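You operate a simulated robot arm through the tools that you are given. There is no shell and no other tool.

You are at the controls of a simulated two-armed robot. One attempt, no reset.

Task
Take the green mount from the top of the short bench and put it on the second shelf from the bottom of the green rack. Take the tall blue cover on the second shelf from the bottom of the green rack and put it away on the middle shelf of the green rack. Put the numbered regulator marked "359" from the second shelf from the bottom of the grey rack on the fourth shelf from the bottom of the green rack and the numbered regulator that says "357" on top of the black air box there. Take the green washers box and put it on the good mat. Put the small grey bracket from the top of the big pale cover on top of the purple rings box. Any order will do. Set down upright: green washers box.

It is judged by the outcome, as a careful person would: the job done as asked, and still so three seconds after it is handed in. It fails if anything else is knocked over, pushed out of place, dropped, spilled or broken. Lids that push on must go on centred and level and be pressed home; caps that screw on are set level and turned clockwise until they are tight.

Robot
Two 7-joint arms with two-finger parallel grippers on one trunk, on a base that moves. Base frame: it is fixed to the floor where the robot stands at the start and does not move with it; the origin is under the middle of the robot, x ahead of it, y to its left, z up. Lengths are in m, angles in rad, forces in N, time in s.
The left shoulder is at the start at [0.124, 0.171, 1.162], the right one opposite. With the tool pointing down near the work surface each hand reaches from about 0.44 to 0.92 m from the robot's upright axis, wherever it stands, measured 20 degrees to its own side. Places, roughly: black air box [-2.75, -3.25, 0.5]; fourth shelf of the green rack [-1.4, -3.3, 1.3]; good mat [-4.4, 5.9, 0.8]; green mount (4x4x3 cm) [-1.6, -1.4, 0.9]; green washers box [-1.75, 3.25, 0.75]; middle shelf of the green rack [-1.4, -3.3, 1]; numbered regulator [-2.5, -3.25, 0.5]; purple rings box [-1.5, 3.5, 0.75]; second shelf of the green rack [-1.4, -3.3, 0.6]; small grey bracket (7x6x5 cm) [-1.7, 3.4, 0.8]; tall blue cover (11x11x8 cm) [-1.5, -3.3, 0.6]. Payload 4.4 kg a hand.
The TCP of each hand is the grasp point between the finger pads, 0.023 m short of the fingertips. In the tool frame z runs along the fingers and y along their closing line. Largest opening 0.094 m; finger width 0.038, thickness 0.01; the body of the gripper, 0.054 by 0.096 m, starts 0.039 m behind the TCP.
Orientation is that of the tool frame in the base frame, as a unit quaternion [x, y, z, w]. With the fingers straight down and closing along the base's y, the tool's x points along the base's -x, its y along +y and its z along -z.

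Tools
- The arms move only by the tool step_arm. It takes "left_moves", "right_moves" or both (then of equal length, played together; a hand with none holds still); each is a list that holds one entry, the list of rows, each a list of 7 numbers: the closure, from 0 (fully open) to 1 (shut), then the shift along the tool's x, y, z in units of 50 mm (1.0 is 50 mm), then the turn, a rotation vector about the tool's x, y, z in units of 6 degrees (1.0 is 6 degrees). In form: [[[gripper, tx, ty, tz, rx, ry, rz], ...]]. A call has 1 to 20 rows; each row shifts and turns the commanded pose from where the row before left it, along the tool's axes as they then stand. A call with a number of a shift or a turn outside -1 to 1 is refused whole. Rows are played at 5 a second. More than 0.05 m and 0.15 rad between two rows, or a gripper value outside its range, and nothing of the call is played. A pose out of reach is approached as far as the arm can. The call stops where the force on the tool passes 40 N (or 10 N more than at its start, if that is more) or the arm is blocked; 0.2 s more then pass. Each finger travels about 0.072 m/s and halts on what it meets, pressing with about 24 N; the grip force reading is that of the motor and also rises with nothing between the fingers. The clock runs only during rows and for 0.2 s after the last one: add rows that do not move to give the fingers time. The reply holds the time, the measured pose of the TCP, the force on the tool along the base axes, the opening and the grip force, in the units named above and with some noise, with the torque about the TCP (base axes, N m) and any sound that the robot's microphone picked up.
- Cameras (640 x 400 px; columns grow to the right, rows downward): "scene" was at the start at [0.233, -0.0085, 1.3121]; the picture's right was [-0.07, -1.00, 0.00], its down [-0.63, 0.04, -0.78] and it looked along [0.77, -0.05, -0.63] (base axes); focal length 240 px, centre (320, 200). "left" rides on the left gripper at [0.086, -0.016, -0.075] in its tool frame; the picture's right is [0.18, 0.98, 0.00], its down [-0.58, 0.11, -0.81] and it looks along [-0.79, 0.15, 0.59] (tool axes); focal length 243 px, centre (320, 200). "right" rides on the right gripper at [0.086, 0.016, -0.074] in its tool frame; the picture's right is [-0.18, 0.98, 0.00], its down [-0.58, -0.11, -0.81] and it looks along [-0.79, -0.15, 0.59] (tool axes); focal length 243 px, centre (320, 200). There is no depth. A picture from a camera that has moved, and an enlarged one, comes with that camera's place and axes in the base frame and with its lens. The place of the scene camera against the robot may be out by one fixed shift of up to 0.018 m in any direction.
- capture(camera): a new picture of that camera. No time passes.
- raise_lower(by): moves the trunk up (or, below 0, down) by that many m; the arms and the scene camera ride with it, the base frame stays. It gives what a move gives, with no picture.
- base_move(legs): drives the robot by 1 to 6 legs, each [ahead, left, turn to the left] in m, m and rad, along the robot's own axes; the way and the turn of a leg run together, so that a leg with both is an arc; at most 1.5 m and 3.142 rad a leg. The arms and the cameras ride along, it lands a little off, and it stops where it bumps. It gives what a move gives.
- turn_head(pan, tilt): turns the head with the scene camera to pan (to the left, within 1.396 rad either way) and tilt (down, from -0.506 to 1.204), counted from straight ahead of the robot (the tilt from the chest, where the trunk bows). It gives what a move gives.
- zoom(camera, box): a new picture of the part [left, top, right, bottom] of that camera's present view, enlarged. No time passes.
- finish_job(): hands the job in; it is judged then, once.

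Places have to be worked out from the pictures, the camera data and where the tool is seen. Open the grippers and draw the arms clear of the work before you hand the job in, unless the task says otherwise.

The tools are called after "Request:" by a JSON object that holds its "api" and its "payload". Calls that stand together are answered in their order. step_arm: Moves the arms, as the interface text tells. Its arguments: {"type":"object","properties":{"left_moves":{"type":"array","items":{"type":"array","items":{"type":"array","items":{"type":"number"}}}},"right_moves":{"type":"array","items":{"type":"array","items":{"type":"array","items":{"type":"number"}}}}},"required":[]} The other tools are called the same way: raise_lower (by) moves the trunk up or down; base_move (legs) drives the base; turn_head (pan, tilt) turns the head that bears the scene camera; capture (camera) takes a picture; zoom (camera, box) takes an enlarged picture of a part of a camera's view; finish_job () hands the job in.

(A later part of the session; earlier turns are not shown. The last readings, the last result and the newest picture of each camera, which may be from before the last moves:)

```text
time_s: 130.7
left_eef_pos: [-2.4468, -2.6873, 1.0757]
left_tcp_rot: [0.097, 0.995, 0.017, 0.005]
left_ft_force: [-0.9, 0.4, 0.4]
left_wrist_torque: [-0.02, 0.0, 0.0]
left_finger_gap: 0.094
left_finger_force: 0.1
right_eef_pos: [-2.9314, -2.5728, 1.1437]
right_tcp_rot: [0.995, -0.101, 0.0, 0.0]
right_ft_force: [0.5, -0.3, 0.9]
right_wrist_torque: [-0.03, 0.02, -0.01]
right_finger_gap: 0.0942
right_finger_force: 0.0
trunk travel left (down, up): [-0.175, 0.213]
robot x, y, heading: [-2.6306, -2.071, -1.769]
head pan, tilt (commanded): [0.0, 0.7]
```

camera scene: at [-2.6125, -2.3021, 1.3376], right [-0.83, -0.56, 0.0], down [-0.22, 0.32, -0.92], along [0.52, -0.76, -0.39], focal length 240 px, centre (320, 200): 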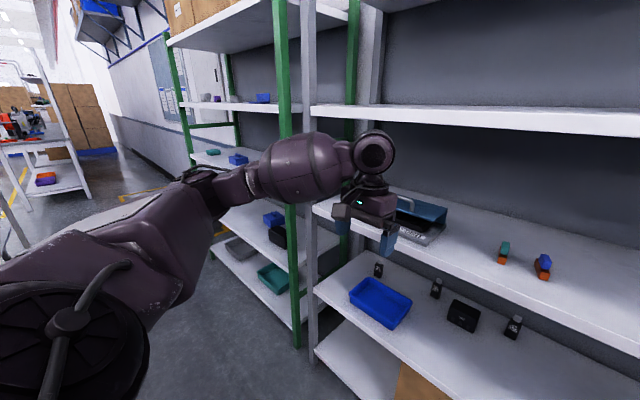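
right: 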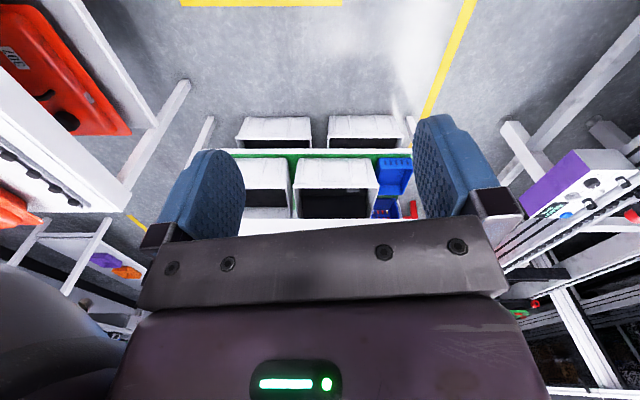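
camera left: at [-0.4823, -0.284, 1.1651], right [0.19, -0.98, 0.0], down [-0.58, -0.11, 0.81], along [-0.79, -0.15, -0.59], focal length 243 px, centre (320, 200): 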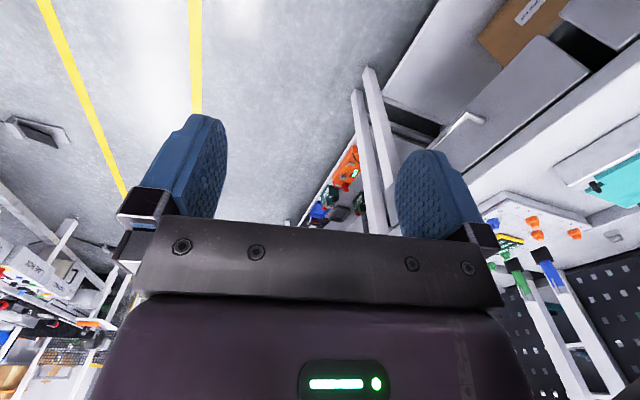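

Both hands reached 90 degrees without trouble. I continue another 90 degrees the same way.

Request:
{"api": "step_arm", "payload": {"left_moves": [[[0, 0, 0, 0, 0, 0, -1], [0, 0, 0, 0, 0, 0, -1], [0, 0, 0, 0, 0, 0, -1], [0, 0, 0, 0, 0, 0, -1], [0, 0, 0, 0, 0, 0, -1], [0, 0, 0, 0, 0, 0, -1], [0, 0, 0, 0, 0, 0, -1], [0, 0, 0, 0, 0, 0, -1], [0, 0, 0, 0, 0, 0, -1], [0, 0, 0, 0, 0, 0, -1], [0, 0, 0, 0, 0, 0, -1], [0, 0, 0, 0, 0, 0, -1], [0, 0, 0, 0, 0, 0, -1], [0, 0, 0, 0, 0, 0, -1], [0, 0, 0, 0, 0, 0, -1]]], "right_moves": [[[0, 0, 0, 0, 0, 0, 1], [0, 0, 0, 0, 0, 0, 1], [0, 0, 0, 0, 0, 0, 1], [0, 0, 0, 0, 0, 0, 1], [0, 0, 0, 0, 0, 0, 1], [0, 0, 0, 0, 0, 0, 1], [0, 0, 0, 0, 0, 0, 1], [0, 0, 0, 0, 0, 0, 1], [0, 0, 0, 0, 0, 0, 1], [0, 0, 0, 0, 0, 0, 1], [0, 0, 0, 0, 0, 0, 1], [0, 0, 0, 0, 0, 0, 1], [0, 0, 0, 0, 0, 0, 1], [0, 0, 0, 0, 0, 0, 1], [0, 0, 0, 0, 0, 0, 1]]]}}

Request:
{"api": "capture", "payload": {"camera": "right"}}

Request:
{"api": "capture", "payload": {"camera": "scene"}}

```text
time_s: 133.8
left_eef_pos: [-2.4266, -2.8577, 1.0904]
left_tcp_rot: [-0.507, 0.861, 0.029, 0.035]
left_ft_force: [-0.5, 0.2, 0.2]
left_wrist_torque: [0.02, 0.01, 0.0]
left_finger_gap: 0.094
left_finger_force: 0.0
left hand out of reach, approached as far as the arm can: row 5, 6, 7, 8, 9, 10, 11, 12, 13, 14, 15
right_eef_pos: [-2.9332, -2.5649, 1.1461]
right_tcp_rot: [-0.633, 0.774, -0.003, -0.001]
right_ft_force: [0.0, -0.1, -0.5]
right_wrist_torque: [-0.02, 0.02, 0.0]
right_finger_gap: 0.0939
right_finger_force: 0.1
trunk travel left (down, up): [-0.175, 0.213]
robot x, y, heading: [-2.6284, -2.0722, -1.764]
head pan, tilt (commanded): [0.0, 0.7]
```

```text
taken
camera right: at [-2.9672, -2.6455, 1.2211], right [-0.93, 0.38, 0.0], down [0.22, 0.55, 0.8], along [0.31, 0.74, -0.59], focal length 243 px, centre (320, 200)
```

right: 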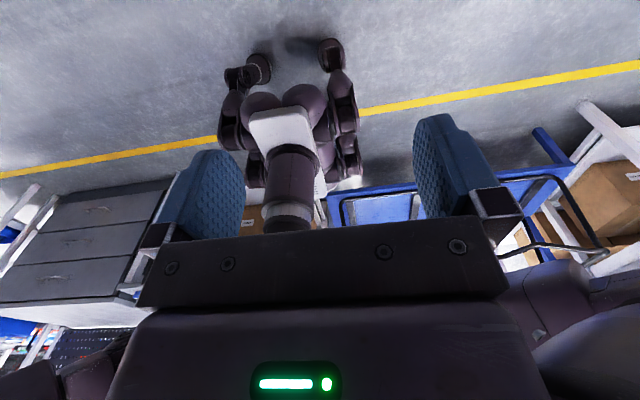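

```text
taken
camera scene: at [-2.6839, -2.3002, 1.3117], right [-0.98, 0.2, 0.0], down [0.13, 0.63, -0.77], along [-0.15, -0.75, -0.64], focal length 240 px, centre (320, 200)
```

scene: 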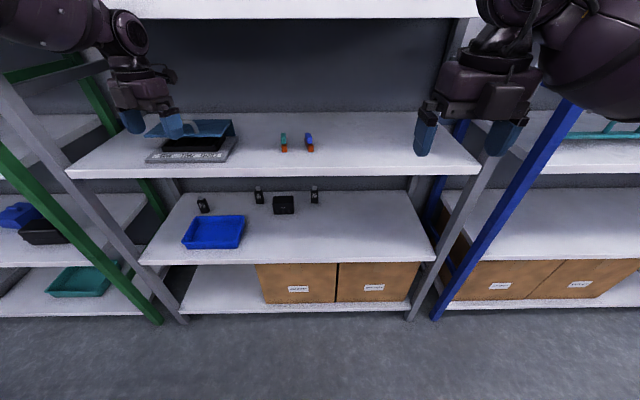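

The right hand made the full half turn (camera now faces outward-forward); the left one ran out of reach, so I bring the left back and pitch the right hand up toward the rack to test the horizontal pose.

Request:
{"api": "step_arm", "payload": {"left_moves": [[[0, 0, 0, 0, 0, 0, 1], [0, 0, 0, 0, 0, 0, 1], [0, 0, 0, 0, 0, 0, 1], [0, 0, 0, 0, 0, 0, 1], [0, 0, 0, 0, 0, 0, 1], [0, 0, 0, 0, 0, 0, 1], [0, 0, 0, 0, 0, 0, 1], [0, 0, 0, 0, 0, 0, 1], [0, 0, 0, 0, 0, 0, 1], [0, 0, 0, 0, 0, 0, 1], [0, 0, 0, 0, 0, 0, 1], [0, 0, 0, 0, 0, 0, 1], [0, 0, 0, 0, 0, 0, 1], [0, 0, 0, 0, 0, 0, 1], [0, 0, 0, 0, 0, 0, 1]]], "right_moves": [[[0, 0, 0, 0, 0, 1, 0], [0, 0, 0, 0, 0, 1, 0], [0, 0, 0, 0, 0, 1, 0], [0, 0, 0, 0, 0, 1, 0], [0, 0, 0, 0, 0, 1, 0], [0, 0, 0, 0, 0, 1, 0], [0, 0, 0, 0, 0, 1, 0], [0, 0, 0, 0, 0, 1, 0], [0, 0, 0, 0, 0, 1, 0], [0, 0, 0, 0, 0, 1, 0], [0, 0, 0, 0, 0, 1, 0], [0, 0, 0, 0, 0, 0, 0], [0, 0, 0, 0, 0, 0, 0], [0, 0, 0, 0, 0, 0, 0], [0, 0, 0, 0, 0, 0, 0]]]}}

Request:
{"api": "capture", "payload": {"camera": "right"}}

Request:
{"api": "capture", "payload": {"camera": "scene"}}

```text
time_s: 137.1
left_eef_pos: [-2.4134, -2.8617, 1.0899]
left_tcp_rot: [0.24, 0.97, 0.04, 0.005]
left_ft_force: [-0.8, 1.0, -0.5]
left_wrist_torque: [0.02, -0.01, 0.02]
left_finger_gap: 0.0942
left_finger_force: 0.1
right_eef_pos: [-2.9266, -2.5864, 1.1508]
right_tcp_rot: [-0.53, 0.647, -0.346, -0.425]
right_ft_force: [0.6, -0.3, 0.3]
right_wrist_torque: [0.02, 0.01, -0.01]
right_finger_gap: 0.0942
right_finger_force: 0.0
right hand out of reach, approached as far as the arm can: row 10, 11
trunk travel left (down, up): [-0.175, 0.213]
robot x, y, heading: [-2.6304, -2.0735, -1.77]
head pan, tilt (commanded): [0.0, 0.7]
```

```text
taken
camera right: at [-2.9368, -2.5509, 1.2605], right [-0.95, 0.27, -0.17], down [0.3, 0.93, -0.21], along [0.1, -0.25, -0.96], focal length 243 px, centre (320, 200)
```

right: 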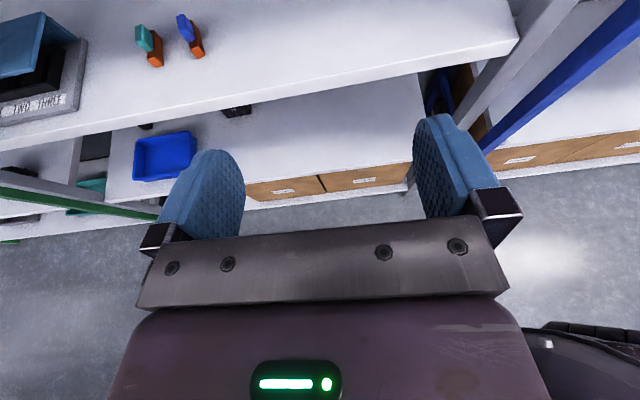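

```text
taken
camera scene: at [-2.676, -2.3023, 1.3121], right [-0.98, 0.2, 0.0], down [0.12, 0.63, -0.77], along [-0.15, -0.75, -0.64], focal length 240 px, centre (320, 200)
```

scene: 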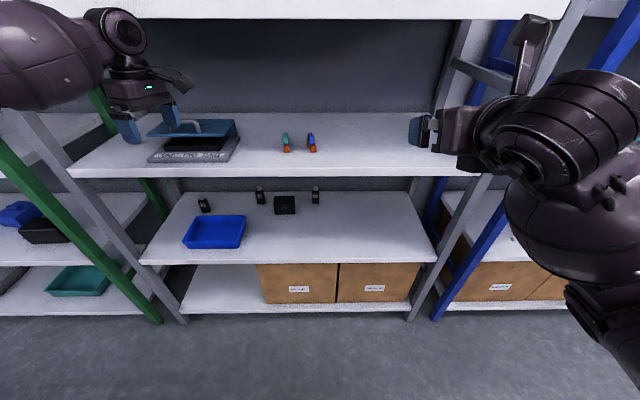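

The right hand is now pitched 23° below horizontal, with its camera stalk on top – ideal for the shelves. I bring the left hand back to a tucked pose first.

Request:
{"api": "step_arm", "payload": {"left_moves": [[[0, 0, 0, 0, 0, 0, 1], [0, 0, 0, 0, 0, 0, 1], [0, 0, 0, 0, 0, 0, 1], [0, 0, 0, 0, 0, 0, 1], [0, 0, 0, 0, 0, 0, 1], [0, 0, 0, 0, 0, 0, 1], [0, 0, 0, 0, 0, 0, 1], [0, 0, 0, 0, 0, 0, 1], [0, 0, 0, 0, 0, 0, 1], [0, 0, 0, 0, 0, 0, 1], [0, 0, 0, 0, 0, 0, 1], [0, 0, 0, 0, 0, 0, 1], [0, 1, 0, 0, 0, 0, 0], [0, 1, 0, 0, 0, 0, 0], [0, 1, 0, 0, 0, 0, 0], [0, 1, 0, 0, 0, 0, 0], [0, 1, 0, 0, 0, 0, 0]]]}}

Request:
{"api": "raise_lower", "payload": {"by": -0.16}}

Request:
{"api": "capture", "payload": {"camera": "scene"}}

```text
time_s: 140.7
left_eef_pos: [-2.3809, -2.6186, 1.1124]
left_tcp_rot: [0.765, 0.643, 0.035, -0.018]
left_ft_force: [-0.1, 0.7, 0.0]
left_wrist_torque: [-0.02, -0.04, -0.01]
left_finger_gap: 0.0938
left_finger_force: 0.0
right_eef_pos: [-2.9321, -2.5895, 1.1498]
right_tcp_rot: [-0.531, 0.649, -0.346, -0.421]
right_ft_force: [-0.2, 0.5, -0.5]
right_wrist_torque: [-0.01, -0.02, 0.05]
right_finger_gap: 0.0939
right_finger_force: 0.0
trunk travel left (down, up): [-0.175, 0.213]
robot x, y, heading: [-2.6293, -2.0712, -1.771]
head pan, tilt (commanded): [0.0, 0.7]
```

```text
time_s: 142.5
left_eef_pos: [-2.3799, -2.622, 0.9505]
left_tcp_rot: [0.765, 0.643, 0.035, -0.019]
left_ft_force: [0.4, 0.0, 1.1]
left_wrist_torque: [-0.01, -0.03, -0.02]
left_finger_gap: 0.0938
left_finger_force: 0.0
right_eef_pos: [-2.941, -2.6335, 0.7515]
right_tcp_rot: [-0.604, 0.738, -0.191, -0.232]
right_ft_force: [-0.4, -0.2, 0.0]
right_wrist_torque: [-0.02, 0.02, 0.01]
right_finger_gap: 0.0939
right_finger_force: 0.1
trunk travel left (down, up): [-0.015, 0.373]
robot x, y, heading: [-2.6289, -2.0716, -1.773]
head pan, tilt (commanded): [0.0, 0.7]
```

```text
taken
camera scene: at [-2.7103, -2.4513, 1.1158], right [-0.98, 0.2, 0.0], down [0.13, 0.63, -0.77], along [-0.15, -0.75, -0.64], focal length 240 px, centre (320, 200)
```

scene: 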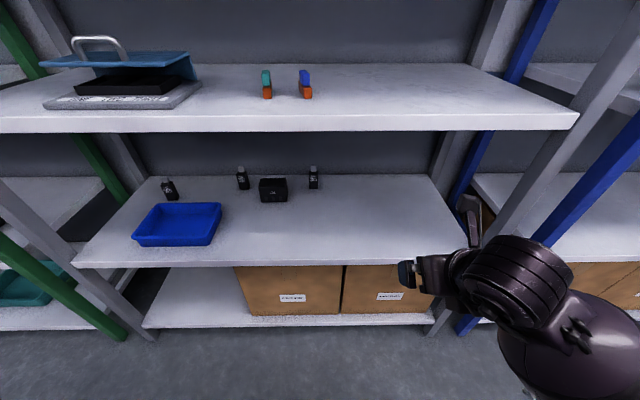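

Lowering the trunk bowed the chest forward and moved the right hand to z≈0.75 with a steeper pitch (55° below horizontal). I play a null row to see whether it settles there.

Request:
{"api": "step_arm", "payload": {"right_moves": [[[0, 0, 0, 0, 0, 0, 0], [0, 0, 0, 0, 0, 0, 0]]]}}

Request:
{"api": "capture", "payload": {"camera": "right"}}

Request:
{"api": "capture", "payload": {"camera": "left"}}

```text
time_s: 143.1
left_eef_pos: [-2.3783, -2.6239, 0.9499]
left_tcp_rot: [0.765, 0.643, 0.036, -0.019]
left_ft_force: [-0.3, -0.1, -0.3]
left_wrist_torque: [0.03, -0.05, 0.02]
left_finger_gap: 0.094
left_finger_force: 0.2
right_eef_pos: [-2.9404, -2.6323, 0.75]
right_tcp_rot: [-0.605, 0.738, -0.189, -0.231]
right_ft_force: [0.8, -0.1, 0.0]
right_wrist_torque: [-0.02, -0.02, 0.01]
right_finger_gap: 0.0941
right_finger_force: 0.2
trunk travel left (down, up): [-0.015, 0.373]
robot x, y, heading: [-2.6298, -2.0748, -1.768]
head pan, tilt (commanded): [0.0, 0.7]
```

```text
taken
camera right: at [-2.9629, -2.6575, 0.861], right [-0.93, 0.34, -0.1], down [0.29, 0.9, 0.33], along [0.21, 0.28, -0.94], focal length 243 px, centre (320, 200)
```

right: 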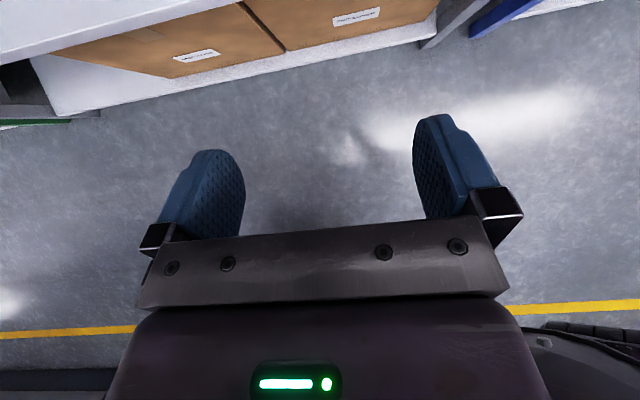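

```text
taken
camera left: at [-2.3836, -2.5409, 1.03], right [1.0, 0.01, 0.03], down [-0.02, -0.65, 0.76], along [0.03, -0.76, -0.65], focal length 243 px, centre (320, 200)
```

left: 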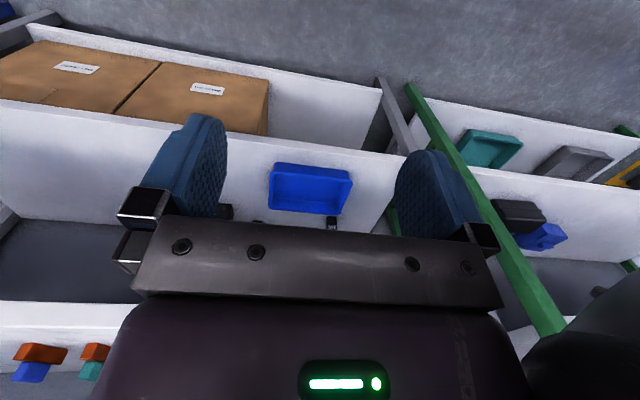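

Stable. The rack front is 0.81 m ahead of the axis; I shift left 0.5 m so the right hand lines up with regulator 357, then forward 0.16 m with the hand at shelf-gap height (z≈0.75).

Request:
{"api": "base_move", "payload": {"legs": [[0, 0.5, 0], [0.16, 0, 0]]}}

Request:
{"api": "capture", "payload": {"camera": "scene"}}

Request:
{"api": "capture", "payload": {"camera": "right"}}

```text
time_s: 148.9
left_eef_pos: [-1.9368, -2.8777, 0.9498]
left_tcp_rot: [0.767, 0.641, 0.036, -0.018]
left_ft_force: [-0.5, -0.4, -0.4]
left_wrist_torque: [0.01, -0.01, 0.0]
left_finger_gap: 0.094
left_finger_force: 0.1
right_eef_pos: [-2.4987, -2.8835, 0.7495]
right_tcp_rot: [-0.602, 0.74, -0.189, -0.233]
right_ft_force: [-0.2, -0.6, -0.4]
right_wrist_torque: [0.02, 0.0, 0.01]
right_finger_gap: 0.0941
right_finger_force: 0.1
trunk travel left (down, up): [-0.015, 0.373]
robot x, y, heading: [-2.183, -2.3233, -1.779]
head pan, tilt (commanded): [0.0, 0.7]
```

```text
taken
camera scene: at [-2.2672, -2.7045, 1.1152], right [-0.98, 0.2, 0.0], down [0.13, 0.63, -0.76], along [-0.16, -0.75, -0.64], focal length 240 px, centre (320, 200)
```

scene: 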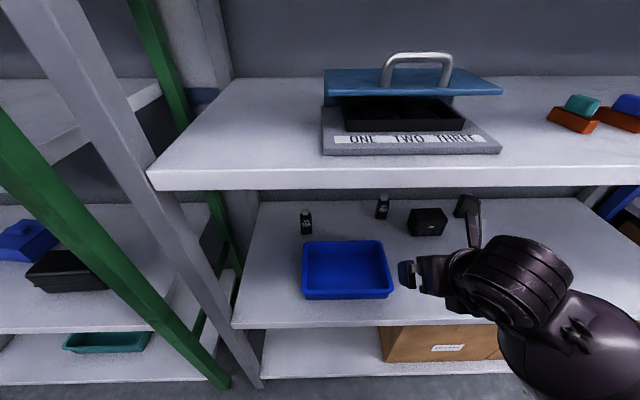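

```text
taken
camera right: at [-2.5209, -2.9084, 0.8606], right [-0.93, 0.35, -0.1], down [0.3, 0.9, 0.33], along [0.21, 0.28, -0.94], focal length 243 px, centre (320, 200)
```

right: 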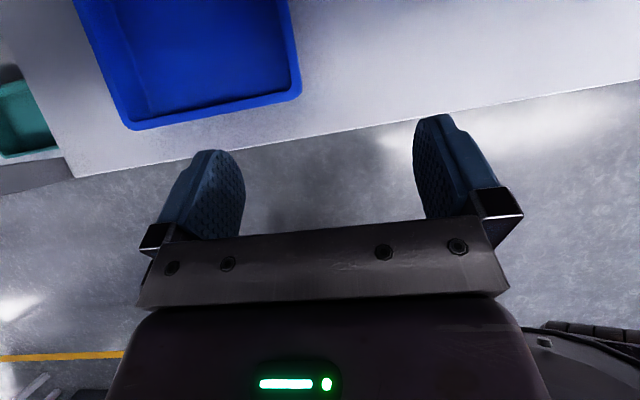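

The robot stands 0.66 m from the rack front with the hand right at the front plane. I pitch the right hand up to ~31° below horizontal and move it in about 0.22 m and down 0.08 m for a close look at 357.

Request:
{"api": "step_arm", "payload": {"right_moves": [[[0, 0, 0, 0, 0, 1, 0], [0, 0, 0, 0, 0, 1, 0], [0, 0, 0, 0, 0, 1, 0], [0, 0, 0, 0, 0, 1, 0], [0, 0.18, 0, 0.92, 0, 0, 0], [0, 0.18, 0, 0.92, 0, 0, 0], [0, 0.18, 0, 0.92, 0, 0, 0], [0, 0.18, 0, 0.92, 0, 0, 0], [0, 0.18, 0, 0.92, 0, 0, 0]]]}}

Request:
{"api": "capture", "payload": {"camera": "right"}}

Request:
{"api": "capture", "payload": {"camera": "scene"}}

```text
time_s: 150.9
left_eef_pos: [-1.9378, -2.8757, 0.9506]
left_tcp_rot: [0.767, 0.641, 0.035, -0.018]
left_ft_force: [0.0, 0.2, -0.9]
left_wrist_torque: [0.02, -0.02, 0.02]
left_finger_gap: 0.0942
left_finger_force: 0.0
right_eef_pos: [-2.5387, -3.0869, 0.6108]
right_tcp_rot: [-0.585, 0.719, -0.236, -0.29]
right_ft_force: [2.1, 1.6, 9.6]
right_wrist_torque: [0.02, -0.38, 0.1]
right_finger_gap: 0.0938
right_finger_force: 0.1
right hand out of reach, approached as far as the arm can: row 1, 2, 3, 4
trunk travel left (down, up): [-0.015, 0.373]
robot x, y, heading: [-2.1841, -2.3243, -1.776]
head pan, tilt (commanded): [0.0, 0.7]
```

```text
taken
camera right: at [-2.5573, -3.0931, 0.7259], right [-0.94, 0.33, -0.13], down [0.3, 0.94, 0.18], along [0.18, 0.13, -0.98], focal length 243 px, centre (320, 200)
```

right: 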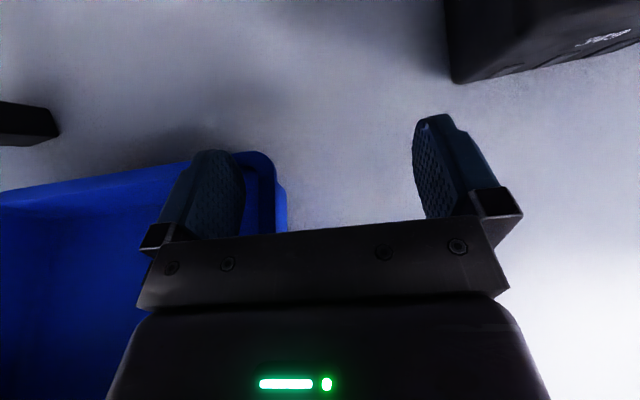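

```text
taken
camera scene: at [-2.2668, -2.7035, 1.1158], right [-0.98, 0.2, 0.0], down [0.13, 0.63, -0.77], along [-0.16, -0.75, -0.64], focal length 240 px, centre (320, 200)
```

scene: 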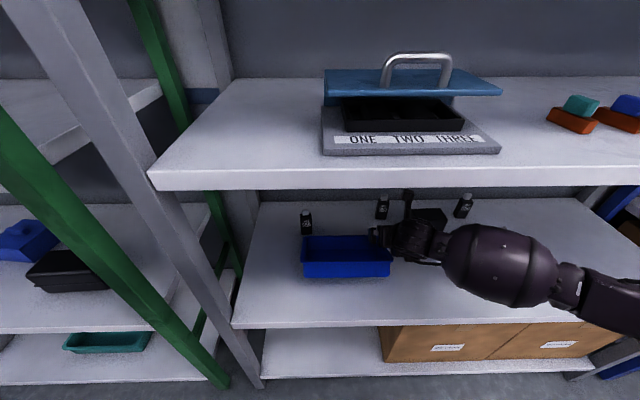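

The pitch rows could not be reached so the hand came in lower than planned, and a force of ~10 N shows the left finger resting on the blue tray's rim. I lift straight up at once.

Request:
{"api": "step_arm", "payload": {"right_moves": [[[0, 0.35, 0, -0.36, 0, 0, 0], [0, 0.35, 0, -0.36, 0, 0, 0], [0, 0.35, 0, -0.36, 0, 0, 0]]]}}

Request:
{"api": "capture", "payload": {"camera": "scene"}}

Request:
{"api": "capture", "payload": {"camera": "right"}}

```text
time_s: 151.7
left_eef_pos: [-1.9365, -2.877, 0.9497]
left_tcp_rot: [0.767, 0.641, 0.036, -0.019]
left_ft_force: [-0.9, -0.1, 1.1]
left_wrist_torque: [-0.03, -0.01, 0.01]
left_finger_gap: 0.0941
left_finger_force: 0.0
right_eef_pos: [-2.5397, -3.0864, 0.6864]
right_tcp_rot: [-0.585, 0.72, -0.235, -0.29]
right_ft_force: [-0.7, 0.0, 0.4]
right_wrist_torque: [-0.02, -0.01, 0.02]
right_finger_gap: 0.094
right_finger_force: 0.0
trunk travel left (down, up): [-0.015, 0.373]
robot x, y, heading: [-2.1863, -2.3254, -1.772]
head pan, tilt (commanded): [0.0, 0.7]
```

```text
taken
camera scene: at [-2.267, -2.7039, 1.1155], right [-0.98, 0.2, 0.0], down [0.13, 0.63, -0.77], along [-0.16, -0.75, -0.64], focal length 240 px, centre (320, 200)
```

scene: 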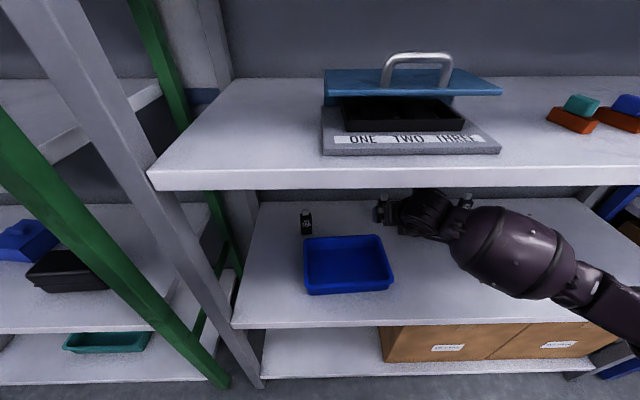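

```text
taken
camera right: at [-2.5582, -3.0936, 0.8003], right [-0.94, 0.33, -0.13], down [0.31, 0.93, 0.18], along [0.18, 0.13, -0.98], focal length 243 px, centre (320, 200)
```

right: 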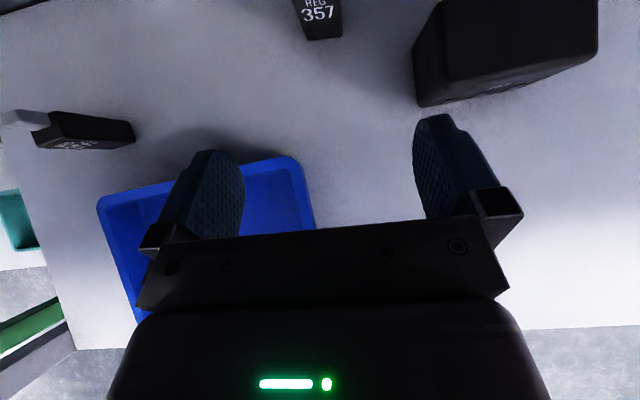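

The tray dropped back to nearly where it was. I zoom in to compare its position with the first close-up.

Request:
{"api": "zoom", "payload": {"camera": "scene", "box": [220, 180, 480, 340]}}

```text
2.46 times, centred on (350, 260) of scene
camera zoom: at [-2.267, -2.7039, 1.1155], right [-0.98, 0.2, 0.0], down [0.13, 0.63, -0.77], along [-0.16, -0.75, -0.64], focal length 590 px, centre (246, 52)
```

zoom: 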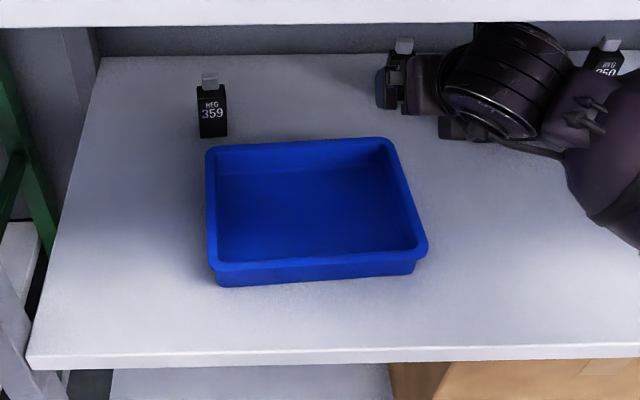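

Combining wrist and scene views puts the tray rim at z≈0.61, so this shelf is at z≈0.575, higher than I first thought; 357's front face is near (-2.566,-3.194). I move the hand forward 7 cm at constant height with the fingers partly closed and look again.

Request:
{"api": "step_arm", "payload": {"right_moves": [[[0.3, 0.36, 0, 0.34, 0, 0, 0], [0.3, 0.36, 0, 0.34, 0, 0, 0], [0.3, 0.36, 0, 0.34, 0, 0, 0], [0.3, 0, 0, 0, 0, 0, 0]]]}}

Request:
{"api": "capture", "payload": {"camera": "right"}}

Request:
{"api": "capture", "payload": {"camera": "scene"}}

```text
time_s: 152.7
left_eef_pos: [-1.9367, -2.8772, 0.95]
left_tcp_rot: [0.767, 0.64, 0.036, -0.018]
left_ft_force: [0.2, -0.4, 0.4]
left_wrist_torque: [0.0, 0.02, -0.02]
left_finger_gap: 0.0938
left_finger_force: 0.0
right_eef_pos: [-2.5542, -3.1584, 0.6869]
right_tcp_rot: [-0.586, 0.719, -0.236, -0.289]
right_ft_force: [0.0, 0.6, 0.1]
right_wrist_torque: [0.02, 0.01, 0.0]
right_finger_gap: 0.0661
right_finger_force: 0.0
trunk travel left (down, up): [-0.015, 0.373]
robot x, y, heading: [-2.1825, -2.3253, -1.774]
head pan, tilt (commanded): [0.0, 0.7]
```

```text
taken
camera right: at [-2.5733, -3.1664, 0.8009], right [-0.94, 0.33, -0.13], down [0.31, 0.94, 0.18], along [0.18, 0.13, -0.98], focal length 243 px, centre (320, 200)
```

right: 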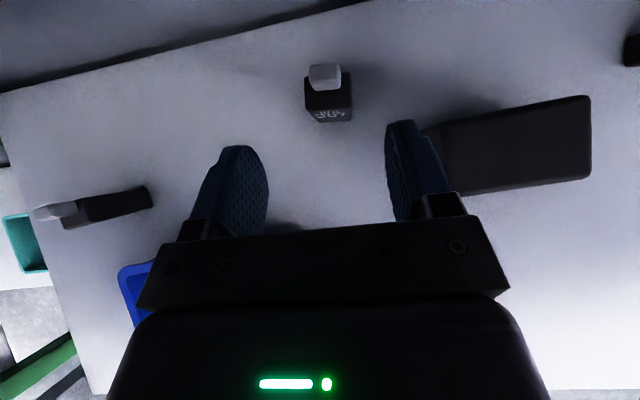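

```text
taken
camera scene: at [-2.2671, -2.704, 1.1154], right [-0.98, 0.2, 0.0], down [0.13, 0.63, -0.76], along [-0.16, -0.75, -0.64], focal length 240 px, centre (320, 200)
```

scene: 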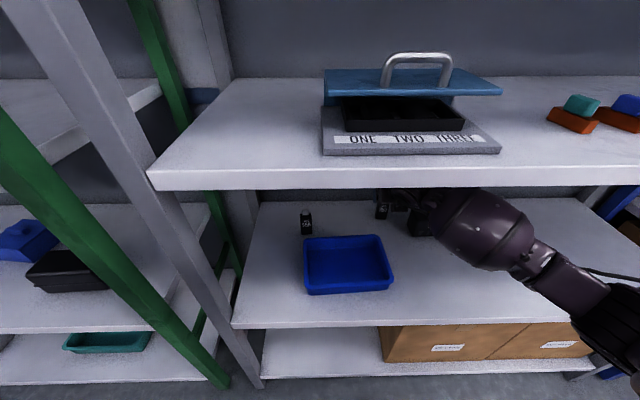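

357 sits right ahead on the tool axis: another ~9 cm along the fingers brings the grasp point to its middle at z≈0.615. I advance with fingers straddling it.

Request:
{"api": "step_arm", "payload": {"right_moves": [[[0.3, -0.04, 0, 0.6, 0, 0, 0], [0.3, -0.04, 0, 0.6, 0, 0, 0], [0.3, -0.04, 0, 0.6, 0, 0, 0], [0.3, 0, 0, 0, 0, 0, 0]]]}}

Request:
{"api": "capture", "payload": {"camera": "right"}}

```text
time_s: 153.7
left_eef_pos: [-1.9371, -2.8777, 0.9497]
left_tcp_rot: [0.767, 0.641, 0.036, -0.02]
left_ft_force: [-0.9, -0.2, 0.0]
left_wrist_torque: [-0.02, -0.01, -0.03]
left_finger_gap: 0.0938
left_finger_force: 0.0
right_eef_pos: [-2.566, -3.2164, 0.6194]
right_tcp_rot: [-0.586, 0.719, -0.236, -0.29]
right_ft_force: [0.0, 0.2, -0.2]
right_wrist_torque: [0.0, -0.03, -0.02]
right_finger_gap: 0.0659
right_finger_force: 0.1
trunk travel left (down, up): [-0.015, 0.373]
robot x, y, heading: [-2.1814, -2.3251, -1.777]
head pan, tilt (commanded): [0.0, 0.7]
```

```text
taken
camera right: at [-2.5841, -3.2244, 0.7327], right [-0.94, 0.33, -0.13], down [0.31, 0.94, 0.18], along [0.18, 0.13, -0.98], focal length 243 px, centre (320, 200)
```

right: 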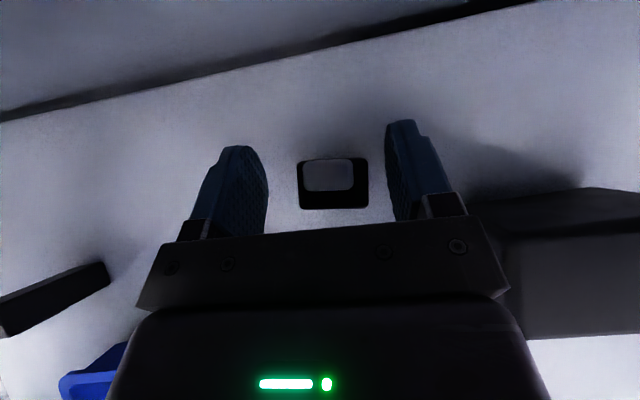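

The regulator sits between the pads (seen from above, cap in the middle). I close the fingers.

Request:
{"api": "step_arm", "payload": {"right_moves": [[[1, 0, 0, 0, 0, 0, 0], [1, 0, 0, 0, 0, 0, 0], [1, 0, 0, 0, 0, 0, 0], [1, 0, 0, 0, 0, 0, 0]]]}}

Request:
{"api": "capture", "payload": {"camera": "right"}}

```text
time_s: 154.7
left_eef_pos: [-1.9371, -2.8777, 0.9482]
left_tcp_rot: [0.767, 0.641, 0.036, -0.018]
left_ft_force: [0.1, -0.5, -0.6]
left_wrist_torque: [-0.01, 0.02, -0.03]
left_finger_gap: 0.094
left_finger_force: 0.1
right_eef_pos: [-2.5655, -3.217, 0.6184]
right_tcp_rot: [-0.585, 0.72, -0.236, -0.291]
right_ft_force: [-0.2, -0.4, 0.3]
right_wrist_torque: [-0.03, 0.0, 0.02]
right_finger_gap: 0.0337
right_finger_force: 24.2
trunk travel left (down, up): [-0.015, 0.373]
robot x, y, heading: [-2.1838, -2.3257, -1.779]
head pan, tilt (commanded): [0.0, 0.7]
```

```text
taken
camera right: at [-2.5842, -3.2242, 0.7326], right [-0.94, 0.33, -0.13], down [0.31, 0.94, 0.18], along [0.18, 0.13, -0.98], focal length 243 px, centre (320, 200)
```

right: 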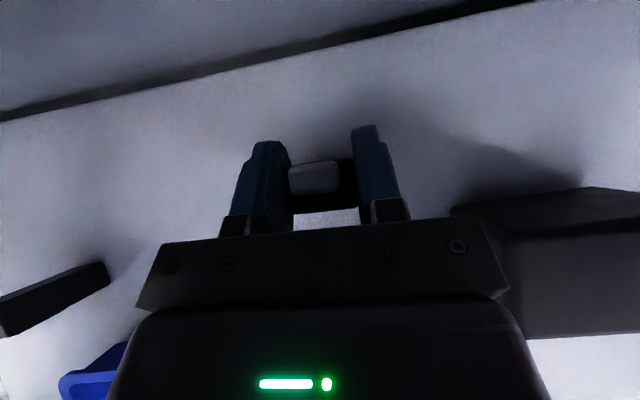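

Grasped (gap 34 mm). From the views the black box is ~0.096×0.055×0.06 m with its centre about 0.11 m to the right and 0.06 m nearer to me; I lift 9 cm and check.

Request:
{"api": "step_arm", "payload": {"right_moves": [[[1, 0.417, 0, -0.431, 0, 0, 0], [1, 0.417, 0, -0.431, 0, 0, 0], [1, 0.417, 0, -0.431, 0, 0, 0], [1, 0, 0, 0, 0, 0, 0]]]}}

Request:
{"api": "capture", "payload": {"camera": "right"}}

Request:
{"api": "capture", "payload": {"camera": "scene"}}

```text
time_s: 155.7
left_eef_pos: [-1.9374, -2.8785, 0.9491]
left_tcp_rot: [0.767, 0.64, 0.036, -0.018]
left_ft_force: [0.9, -0.2, 0.3]
left_wrist_torque: [-0.01, -0.04, 0.0]
left_finger_gap: 0.094
left_finger_force: 0.1
right_eef_pos: [-2.5666, -3.2128, 0.706]
right_tcp_rot: [-0.586, 0.719, -0.236, -0.289]
right_ft_force: [-0.1, -0.6, -1.7]
right_wrist_torque: [-0.02, 0.03, 0.0]
right_finger_gap: 0.0335
right_finger_force: 24.7
trunk travel left (down, up): [-0.015, 0.373]
robot x, y, heading: [-2.1841, -2.3262, -1.773]
head pan, tilt (commanded): [0.0, 0.7]
```

```text
taken
camera right: at [-2.5845, -3.2212, 0.8205], right [-0.94, 0.33, -0.13], down [0.31, 0.93, 0.18], along [0.18, 0.13, -0.98], focal length 243 px, centre (320, 200)
```

right: 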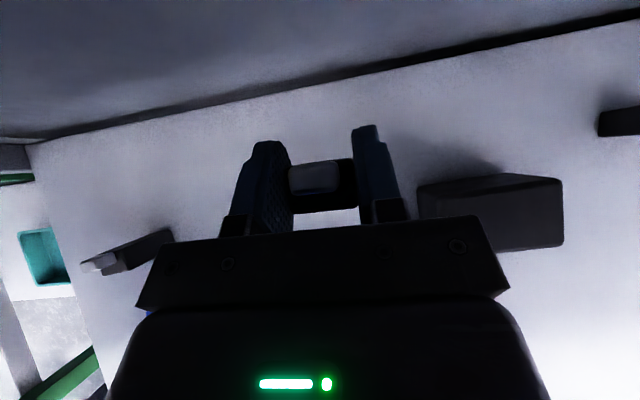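

```text
taken
camera scene: at [-2.2672, -2.7043, 1.1152], right [-0.98, 0.2, 0.0], down [0.13, 0.63, -0.76], along [-0.16, -0.75, -0.64], focal length 240 px, centre (320, 200)
```

scene: 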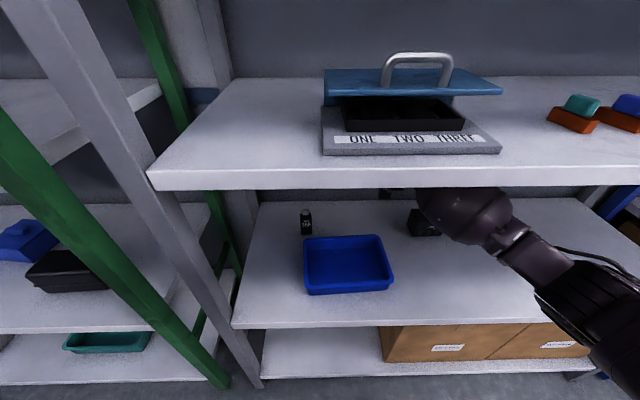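

The box is in view to the right. I zoom in on it for its exact corners.

Request:
{"api": "zoom", "payload": {"camera": "right", "box": [380, 140, 620, 290]}}

```text
2.67 times, centred on (500, 215) of right
camera zoom: at [-2.5845, -3.2212, 0.8205], right [-0.94, 0.33, -0.13], down [0.31, 0.93, 0.18], along [0.18, 0.13, -0.98], focal length 647 px, centre (-160, 160)
```

zoom: 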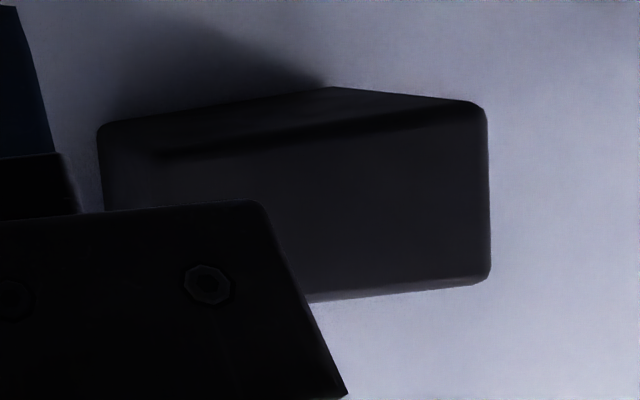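

The box's centre comes out at about R +0.115 m and 0.052 m nearer than my hand. I move the regulator over it at the same height and look.

Request:
{"api": "step_arm", "payload": {"right_moves": [[[1, -0.187, 0.575, -0.181, 0, 0, 0], [1, -0.187, 0.575, -0.181, 0, 0, 0], [1, -0.187, 0.575, -0.181, 0, 0, 0], [1, -0.187, 0.575, -0.181, 0, 0, 0], [1, 0, 0, 0, 0, 0, 0]]]}}

Request:
{"api": "capture", "payload": {"camera": "right"}}

Request:
{"api": "zoom", "payload": {"camera": "scene", "box": [300, 160, 560, 320]}}

```text
time_s: 156.9
left_eef_pos: [-1.9375, -2.8771, 0.9498]
left_tcp_rot: [0.766, 0.641, 0.035, -0.019]
left_ft_force: [-0.4, -0.2, 0.4]
left_wrist_torque: [0.02, 0.0, 0.01]
left_finger_gap: 0.0938
left_finger_force: 0.1
right_eef_pos: [-2.667, -3.14, 0.7059]
right_tcp_rot: [-0.585, 0.72, -0.235, -0.29]
right_ft_force: [0.9, 0.0, -1.9]
right_wrist_torque: [-0.03, 0.02, 0.04]
right_finger_gap: 0.0337
right_finger_force: 24.3
trunk travel left (down, up): [-0.015, 0.373]
robot x, y, heading: [-2.1824, -2.3234, -1.776]
head pan, tilt (commanded): [0.0, 0.7]
```

```text
taken
camera right: at [-2.6854, -3.1475, 0.8201], right [-0.94, 0.33, -0.13], down [0.31, 0.94, 0.18], along [0.18, 0.13, -0.98], focal length 243 px, centre (320, 200)
```

right: 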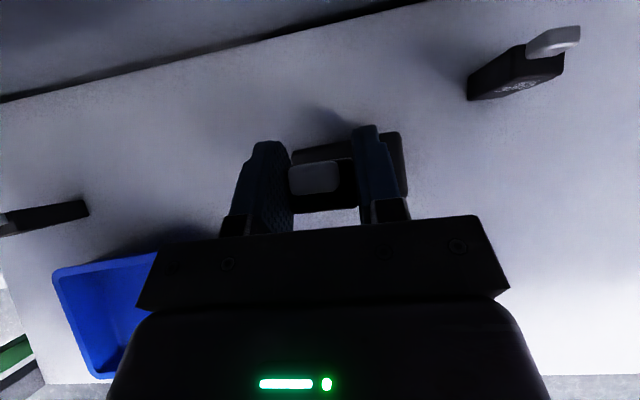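

```text
2.46 times, centred on (430, 240) of scene
camera zoom: at [-2.2671, -2.7042, 1.1153], right [-0.98, 0.2, 0.0], down [0.13, 0.63, -0.76], along [-0.16, -0.75, -0.64], focal length 590 px, centre (49, 102)
```

zoom: 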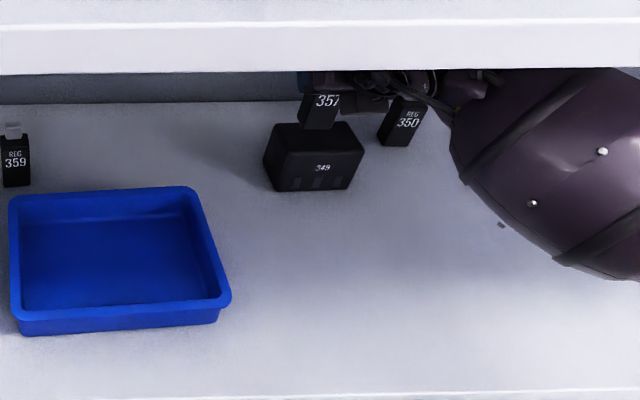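

The scene shows 357 right above the box; it needs ~9 mm to the right to be centred. I shift and lower 2 cm.

Request:
{"api": "step_arm", "payload": {"right_moves": [[[1, 0, 0.18, 0, 0, 0, 0], [1, -0.139, 0, 0.144, 0, 0, 0], [1, -0.139, 0, 0.144, 0, 0, 0], [1, 0, 0, 0, 0, 0, 0]]]}}

Request:
{"api": "zoom", "payload": {"camera": "scene", "box": [340, 180, 500, 280]}}

```text
time_s: 157.9
left_eef_pos: [-1.9366, -2.8768, 0.9515]
left_tcp_rot: [0.766, 0.641, 0.035, -0.017]
left_ft_force: [-0.1, 0.5, 0.2]
left_wrist_torque: [-0.03, -0.03, 0.0]
left_finger_gap: 0.0938
left_finger_force: 0.0
right_eef_pos: [-2.6762, -3.1388, 0.688]
right_tcp_rot: [-0.585, 0.719, -0.237, -0.292]
right_ft_force: [0.6, -0.3, 6.1]
right_wrist_torque: [0.07, -0.1, 0.0]
right_finger_gap: 0.0338
right_finger_force: 24.0
trunk travel left (down, up): [-0.015, 0.373]
robot x, y, heading: [-2.1804, -2.3238, -1.78]
head pan, tilt (commanded): [0.0, 0.7]
```

```text
4.00 times, centred on (420, 230) of scene
camera zoom: at [-2.2667, -2.7034, 1.1159], right [-0.98, 0.2, 0.0], down [0.13, 0.63, -0.77], along [-0.16, -0.75, -0.64], focal length 960 px, centre (-80, 80)
```

zoom: 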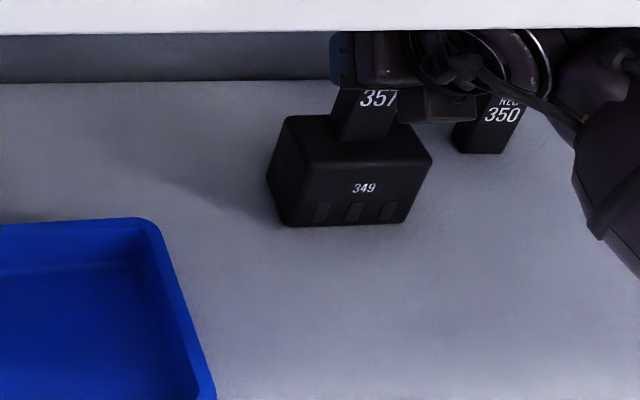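

Contact: ~8 N, the regulator rests on the box but a little toward its rear edge. I lift 6 mm, draw it 8 mm toward me and set it down again.

Request:
{"api": "step_arm", "payload": {"right_moves": [[[1, 0.1, 0, -0.104, 0, 0, 0], [1, -0.115, 0, -0.111, 0, 0, 0], [1, -0.05, 0, 0.052, 0, 0, 0], [1, 0, 0, 0, 0, 0, 0]]]}}

Request:
{"api": "zoom", "payload": {"camera": "scene", "box": [340, 180, 500, 280]}}

```text
time_s: 158.9
left_eef_pos: [-1.9374, -2.8764, 0.9492]
left_tcp_rot: [0.766, 0.641, 0.036, -0.019]
left_ft_force: [-0.6, -0.7, 0.0]
left_wrist_torque: [0.02, 0.02, -0.02]
left_finger_gap: 0.0942
left_finger_force: 0.0
right_eef_pos: [-2.6753, -3.1309, 0.6897]
right_tcp_rot: [-0.585, 0.72, -0.235, -0.29]
right_ft_force: [0.0, 0.1, -1.6]
right_wrist_torque: [0.01, 0.01, 0.02]
right_finger_gap: 0.0335
right_finger_force: 23.9
trunk travel left (down, up): [-0.015, 0.373]
robot x, y, heading: [-2.1845, -2.3209, -1.775]
head pan, tilt (commanded): [0.0, 0.7]
```

```text
4.00 times, centred on (420, 230) of scene
camera zoom: at [-2.2672, -2.7042, 1.1153], right [-0.98, 0.2, 0.0], down [0.13, 0.63, -0.76], along [-0.16, -0.75, -0.64], focal length 960 px, centre (-80, 80)
```

zoom: 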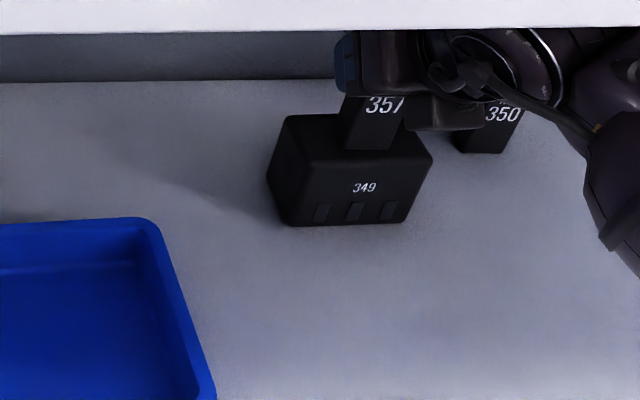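

It now hovers a few mm above, slightly right of the middle. I shift 5 mm left, lower until contact, and release.

Request:
{"api": "step_arm", "payload": {"right_moves": [[[1, 0, -0.1, 0, 0, 0, 0], [1, -0.04, 0, 0.042, 0, 0, 0], [1, 0, 0, 0, 0, 0, 0]]]}}

Request:
{"api": "zoom", "payload": {"camera": "scene", "box": [340, 180, 500, 280]}}

```text
time_s: 159.7
left_eef_pos: [-1.9371, -2.8774, 0.95]
left_tcp_rot: [0.767, 0.641, 0.035, -0.018]
left_ft_force: [0.7, 0.0, 0.4]
left_wrist_torque: [0.0, -0.01, 0.03]
left_finger_gap: 0.0941
left_finger_force: 0.1
right_eef_pos: [-2.6703, -3.1311, 0.688]
right_tcp_rot: [-0.585, 0.72, -0.235, -0.291]
right_ft_force: [0.5, -0.6, 2.4]
right_wrist_torque: [0.0, -0.04, 0.02]
right_finger_gap: 0.0337
right_finger_force: 23.9
trunk travel left (down, up): [-0.015, 0.373]
robot x, y, heading: [-2.1845, -2.3278, -1.78]
head pan, tilt (commanded): [0.0, 0.7]
```

```text
4.00 times, centred on (420, 230) of scene
camera zoom: at [-2.2669, -2.7038, 1.1156], right [-0.98, 0.2, 0.0], down [0.13, 0.63, -0.77], along [-0.16, -0.75, -0.64], focal length 960 px, centre (-80, 80)
```

zoom: 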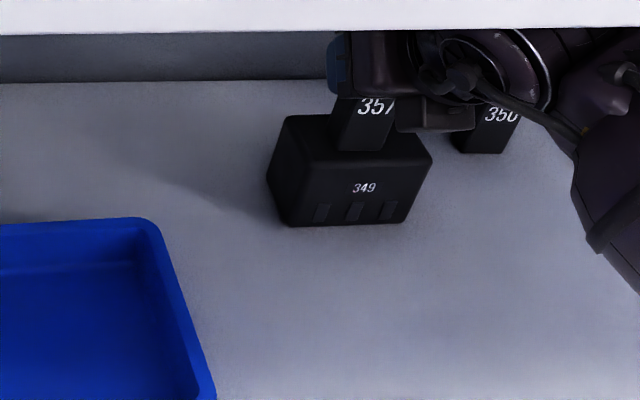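

Contact ~4 N and it is centred on the box. I open the fingers and draw straight back along the tool, then back out a little.

Request:
{"api": "step_arm", "payload": {"right_moves": [[[0.3, 0, 0, 0, 0, 0, 0], [0.3, 0, 0, 0, 0, 0, 0], [0.3, 0, 0, 0, 0, 0, 0], [0.3, 0, 0, -0.4, 0, 0, 0], [0.3, 0, 0, -0.4, 0, 0, 0], [0.3, -0.5, 0, -0.48, 0, 0, 0], [0.3, -0.5, 0, -0.48, 0, 0, 0], [0.3, 0, 0, 0, 0, 0, 0]]]}}

Request:
{"api": "capture", "payload": {"camera": "right"}}

Request:
{"api": "zoom", "payload": {"camera": "scene", "box": [260, 180, 500, 330]}}

```text
time_s: 161.5
left_eef_pos: [-1.9376, -2.8769, 0.9496]
left_tcp_rot: [0.767, 0.641, 0.035, -0.019]
left_ft_force: [-0.4, -0.4, 0.0]
left_wrist_torque: [0.04, -0.01, -0.02]
left_finger_gap: 0.0939
left_finger_force: 0.0
right_eef_pos: [-2.6515, -3.0355, 0.7164]
right_tcp_rot: [-0.585, 0.72, -0.235, -0.29]
right_ft_force: [-0.1, 0.1, 0.5]
right_wrist_torque: [0.02, 0.01, -0.01]
right_finger_gap: 0.0658
right_finger_force: 0.2
trunk travel left (down, up): [-0.015, 0.373]
robot x, y, heading: [-2.1854, -2.3246, -1.776]
head pan, tilt (commanded): [0.0, 0.7]
```

```text
taken
camera right: at [-2.67, -3.0433, 0.83], right [-0.94, 0.33, -0.13], down [0.31, 0.93, 0.18], along [0.18, 0.13, -0.98], focal length 243 px, centre (320, 200)
```

right: 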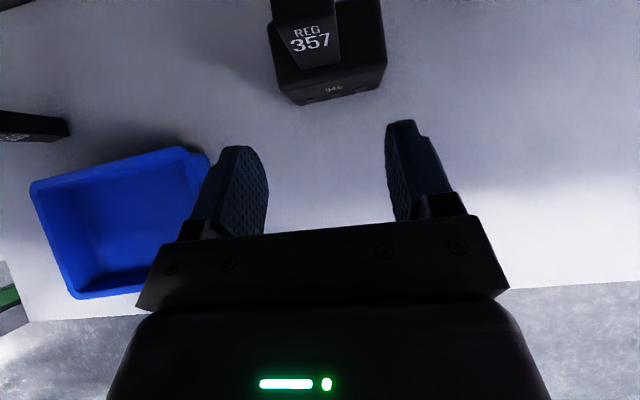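

```text
2.67 times, centred on (380, 255) of scene
camera zoom: at [-2.2671, -2.7041, 1.1154], right [-0.98, 0.2, 0.0], down [0.13, 0.63, -0.76], along [-0.16, -0.75, -0.64], focal length 640 px, centre (160, 53)
```

zoom: 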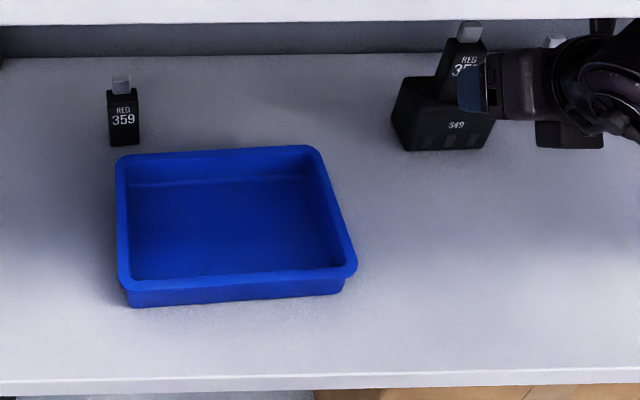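

357 now stands on the box. Next is 359, about 0.355 m to the left behind the tray; I move the hand across at this height (well above the tray rim) in two parts.

Request:
{"api": "step_arm", "payload": {"right_moves": [[[0.3, 0, -0.9, 0, 0, 0, 0], [0.3, 0, -0.9, 0, 0, 0, 0], [0.3, 0, -0.9, 0, 0, 0, 0], [0.3, 0, -0.9, 0, 0, 0, 0], [0.3, 0, -0.9, 0, 0, 0, 0], [0.3, 0, 0, 0, 0, 0, 0]]]}}

Request:
{"api": "capture", "payload": {"camera": "right"}}

Request:
{"api": "capture", "payload": {"camera": "scene"}}

```text
time_s: 162.9
left_eef_pos: [-1.9382, -2.8775, 0.9493]
left_tcp_rot: [0.767, 0.641, 0.036, -0.018]
left_ft_force: [-0.4, 1.0, 0.3]
left_wrist_torque: [0.02, -0.01, 0.04]
left_finger_gap: 0.0941
left_finger_force: 0.1
right_eef_pos: [-2.4324, -3.0816, 0.7155]
right_tcp_rot: [-0.585, 0.72, -0.235, -0.291]
right_ft_force: [0.4, 0.1, 0.7]
right_wrist_torque: [0.0, 0.02, -0.04]
right_finger_gap: 0.0658
right_finger_force: 0.0
trunk travel left (down, up): [-0.015, 0.373]
robot x, y, heading: [-2.1843, -2.3258, -1.778]
head pan, tilt (commanded): [0.0, 0.7]
```

```text
taken
camera right: at [-2.4506, -3.0884, 0.8294], right [-0.93, 0.33, -0.13], down [0.31, 0.93, 0.18], along [0.18, 0.13, -0.98], focal length 243 px, centre (320, 200)
```

right: 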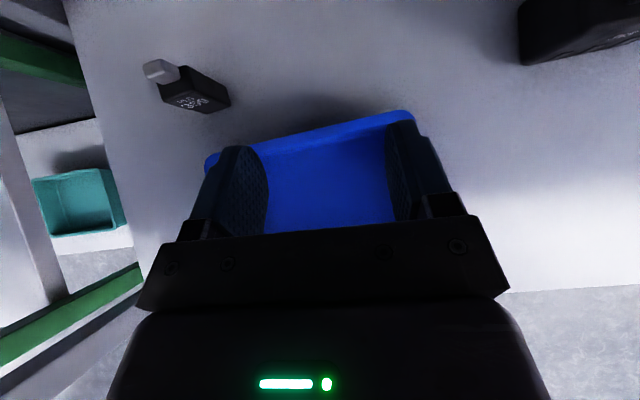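

```text
taken
camera scene: at [-2.2672, -2.7041, 1.1153], right [-0.98, 0.2, 0.0], down [0.13, 0.63, -0.76], along [-0.16, -0.75, -0.64], focal length 240 px, centre (320, 200)
```

scene: 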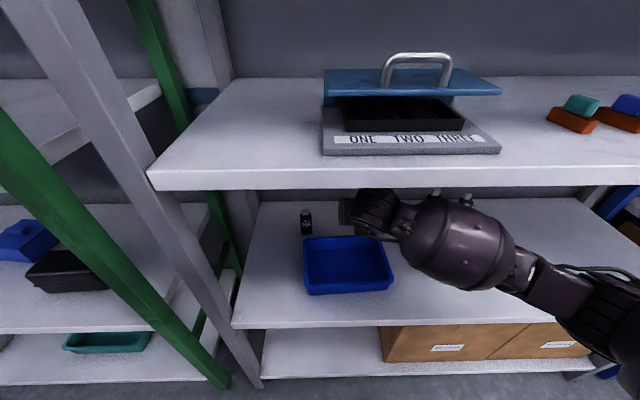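

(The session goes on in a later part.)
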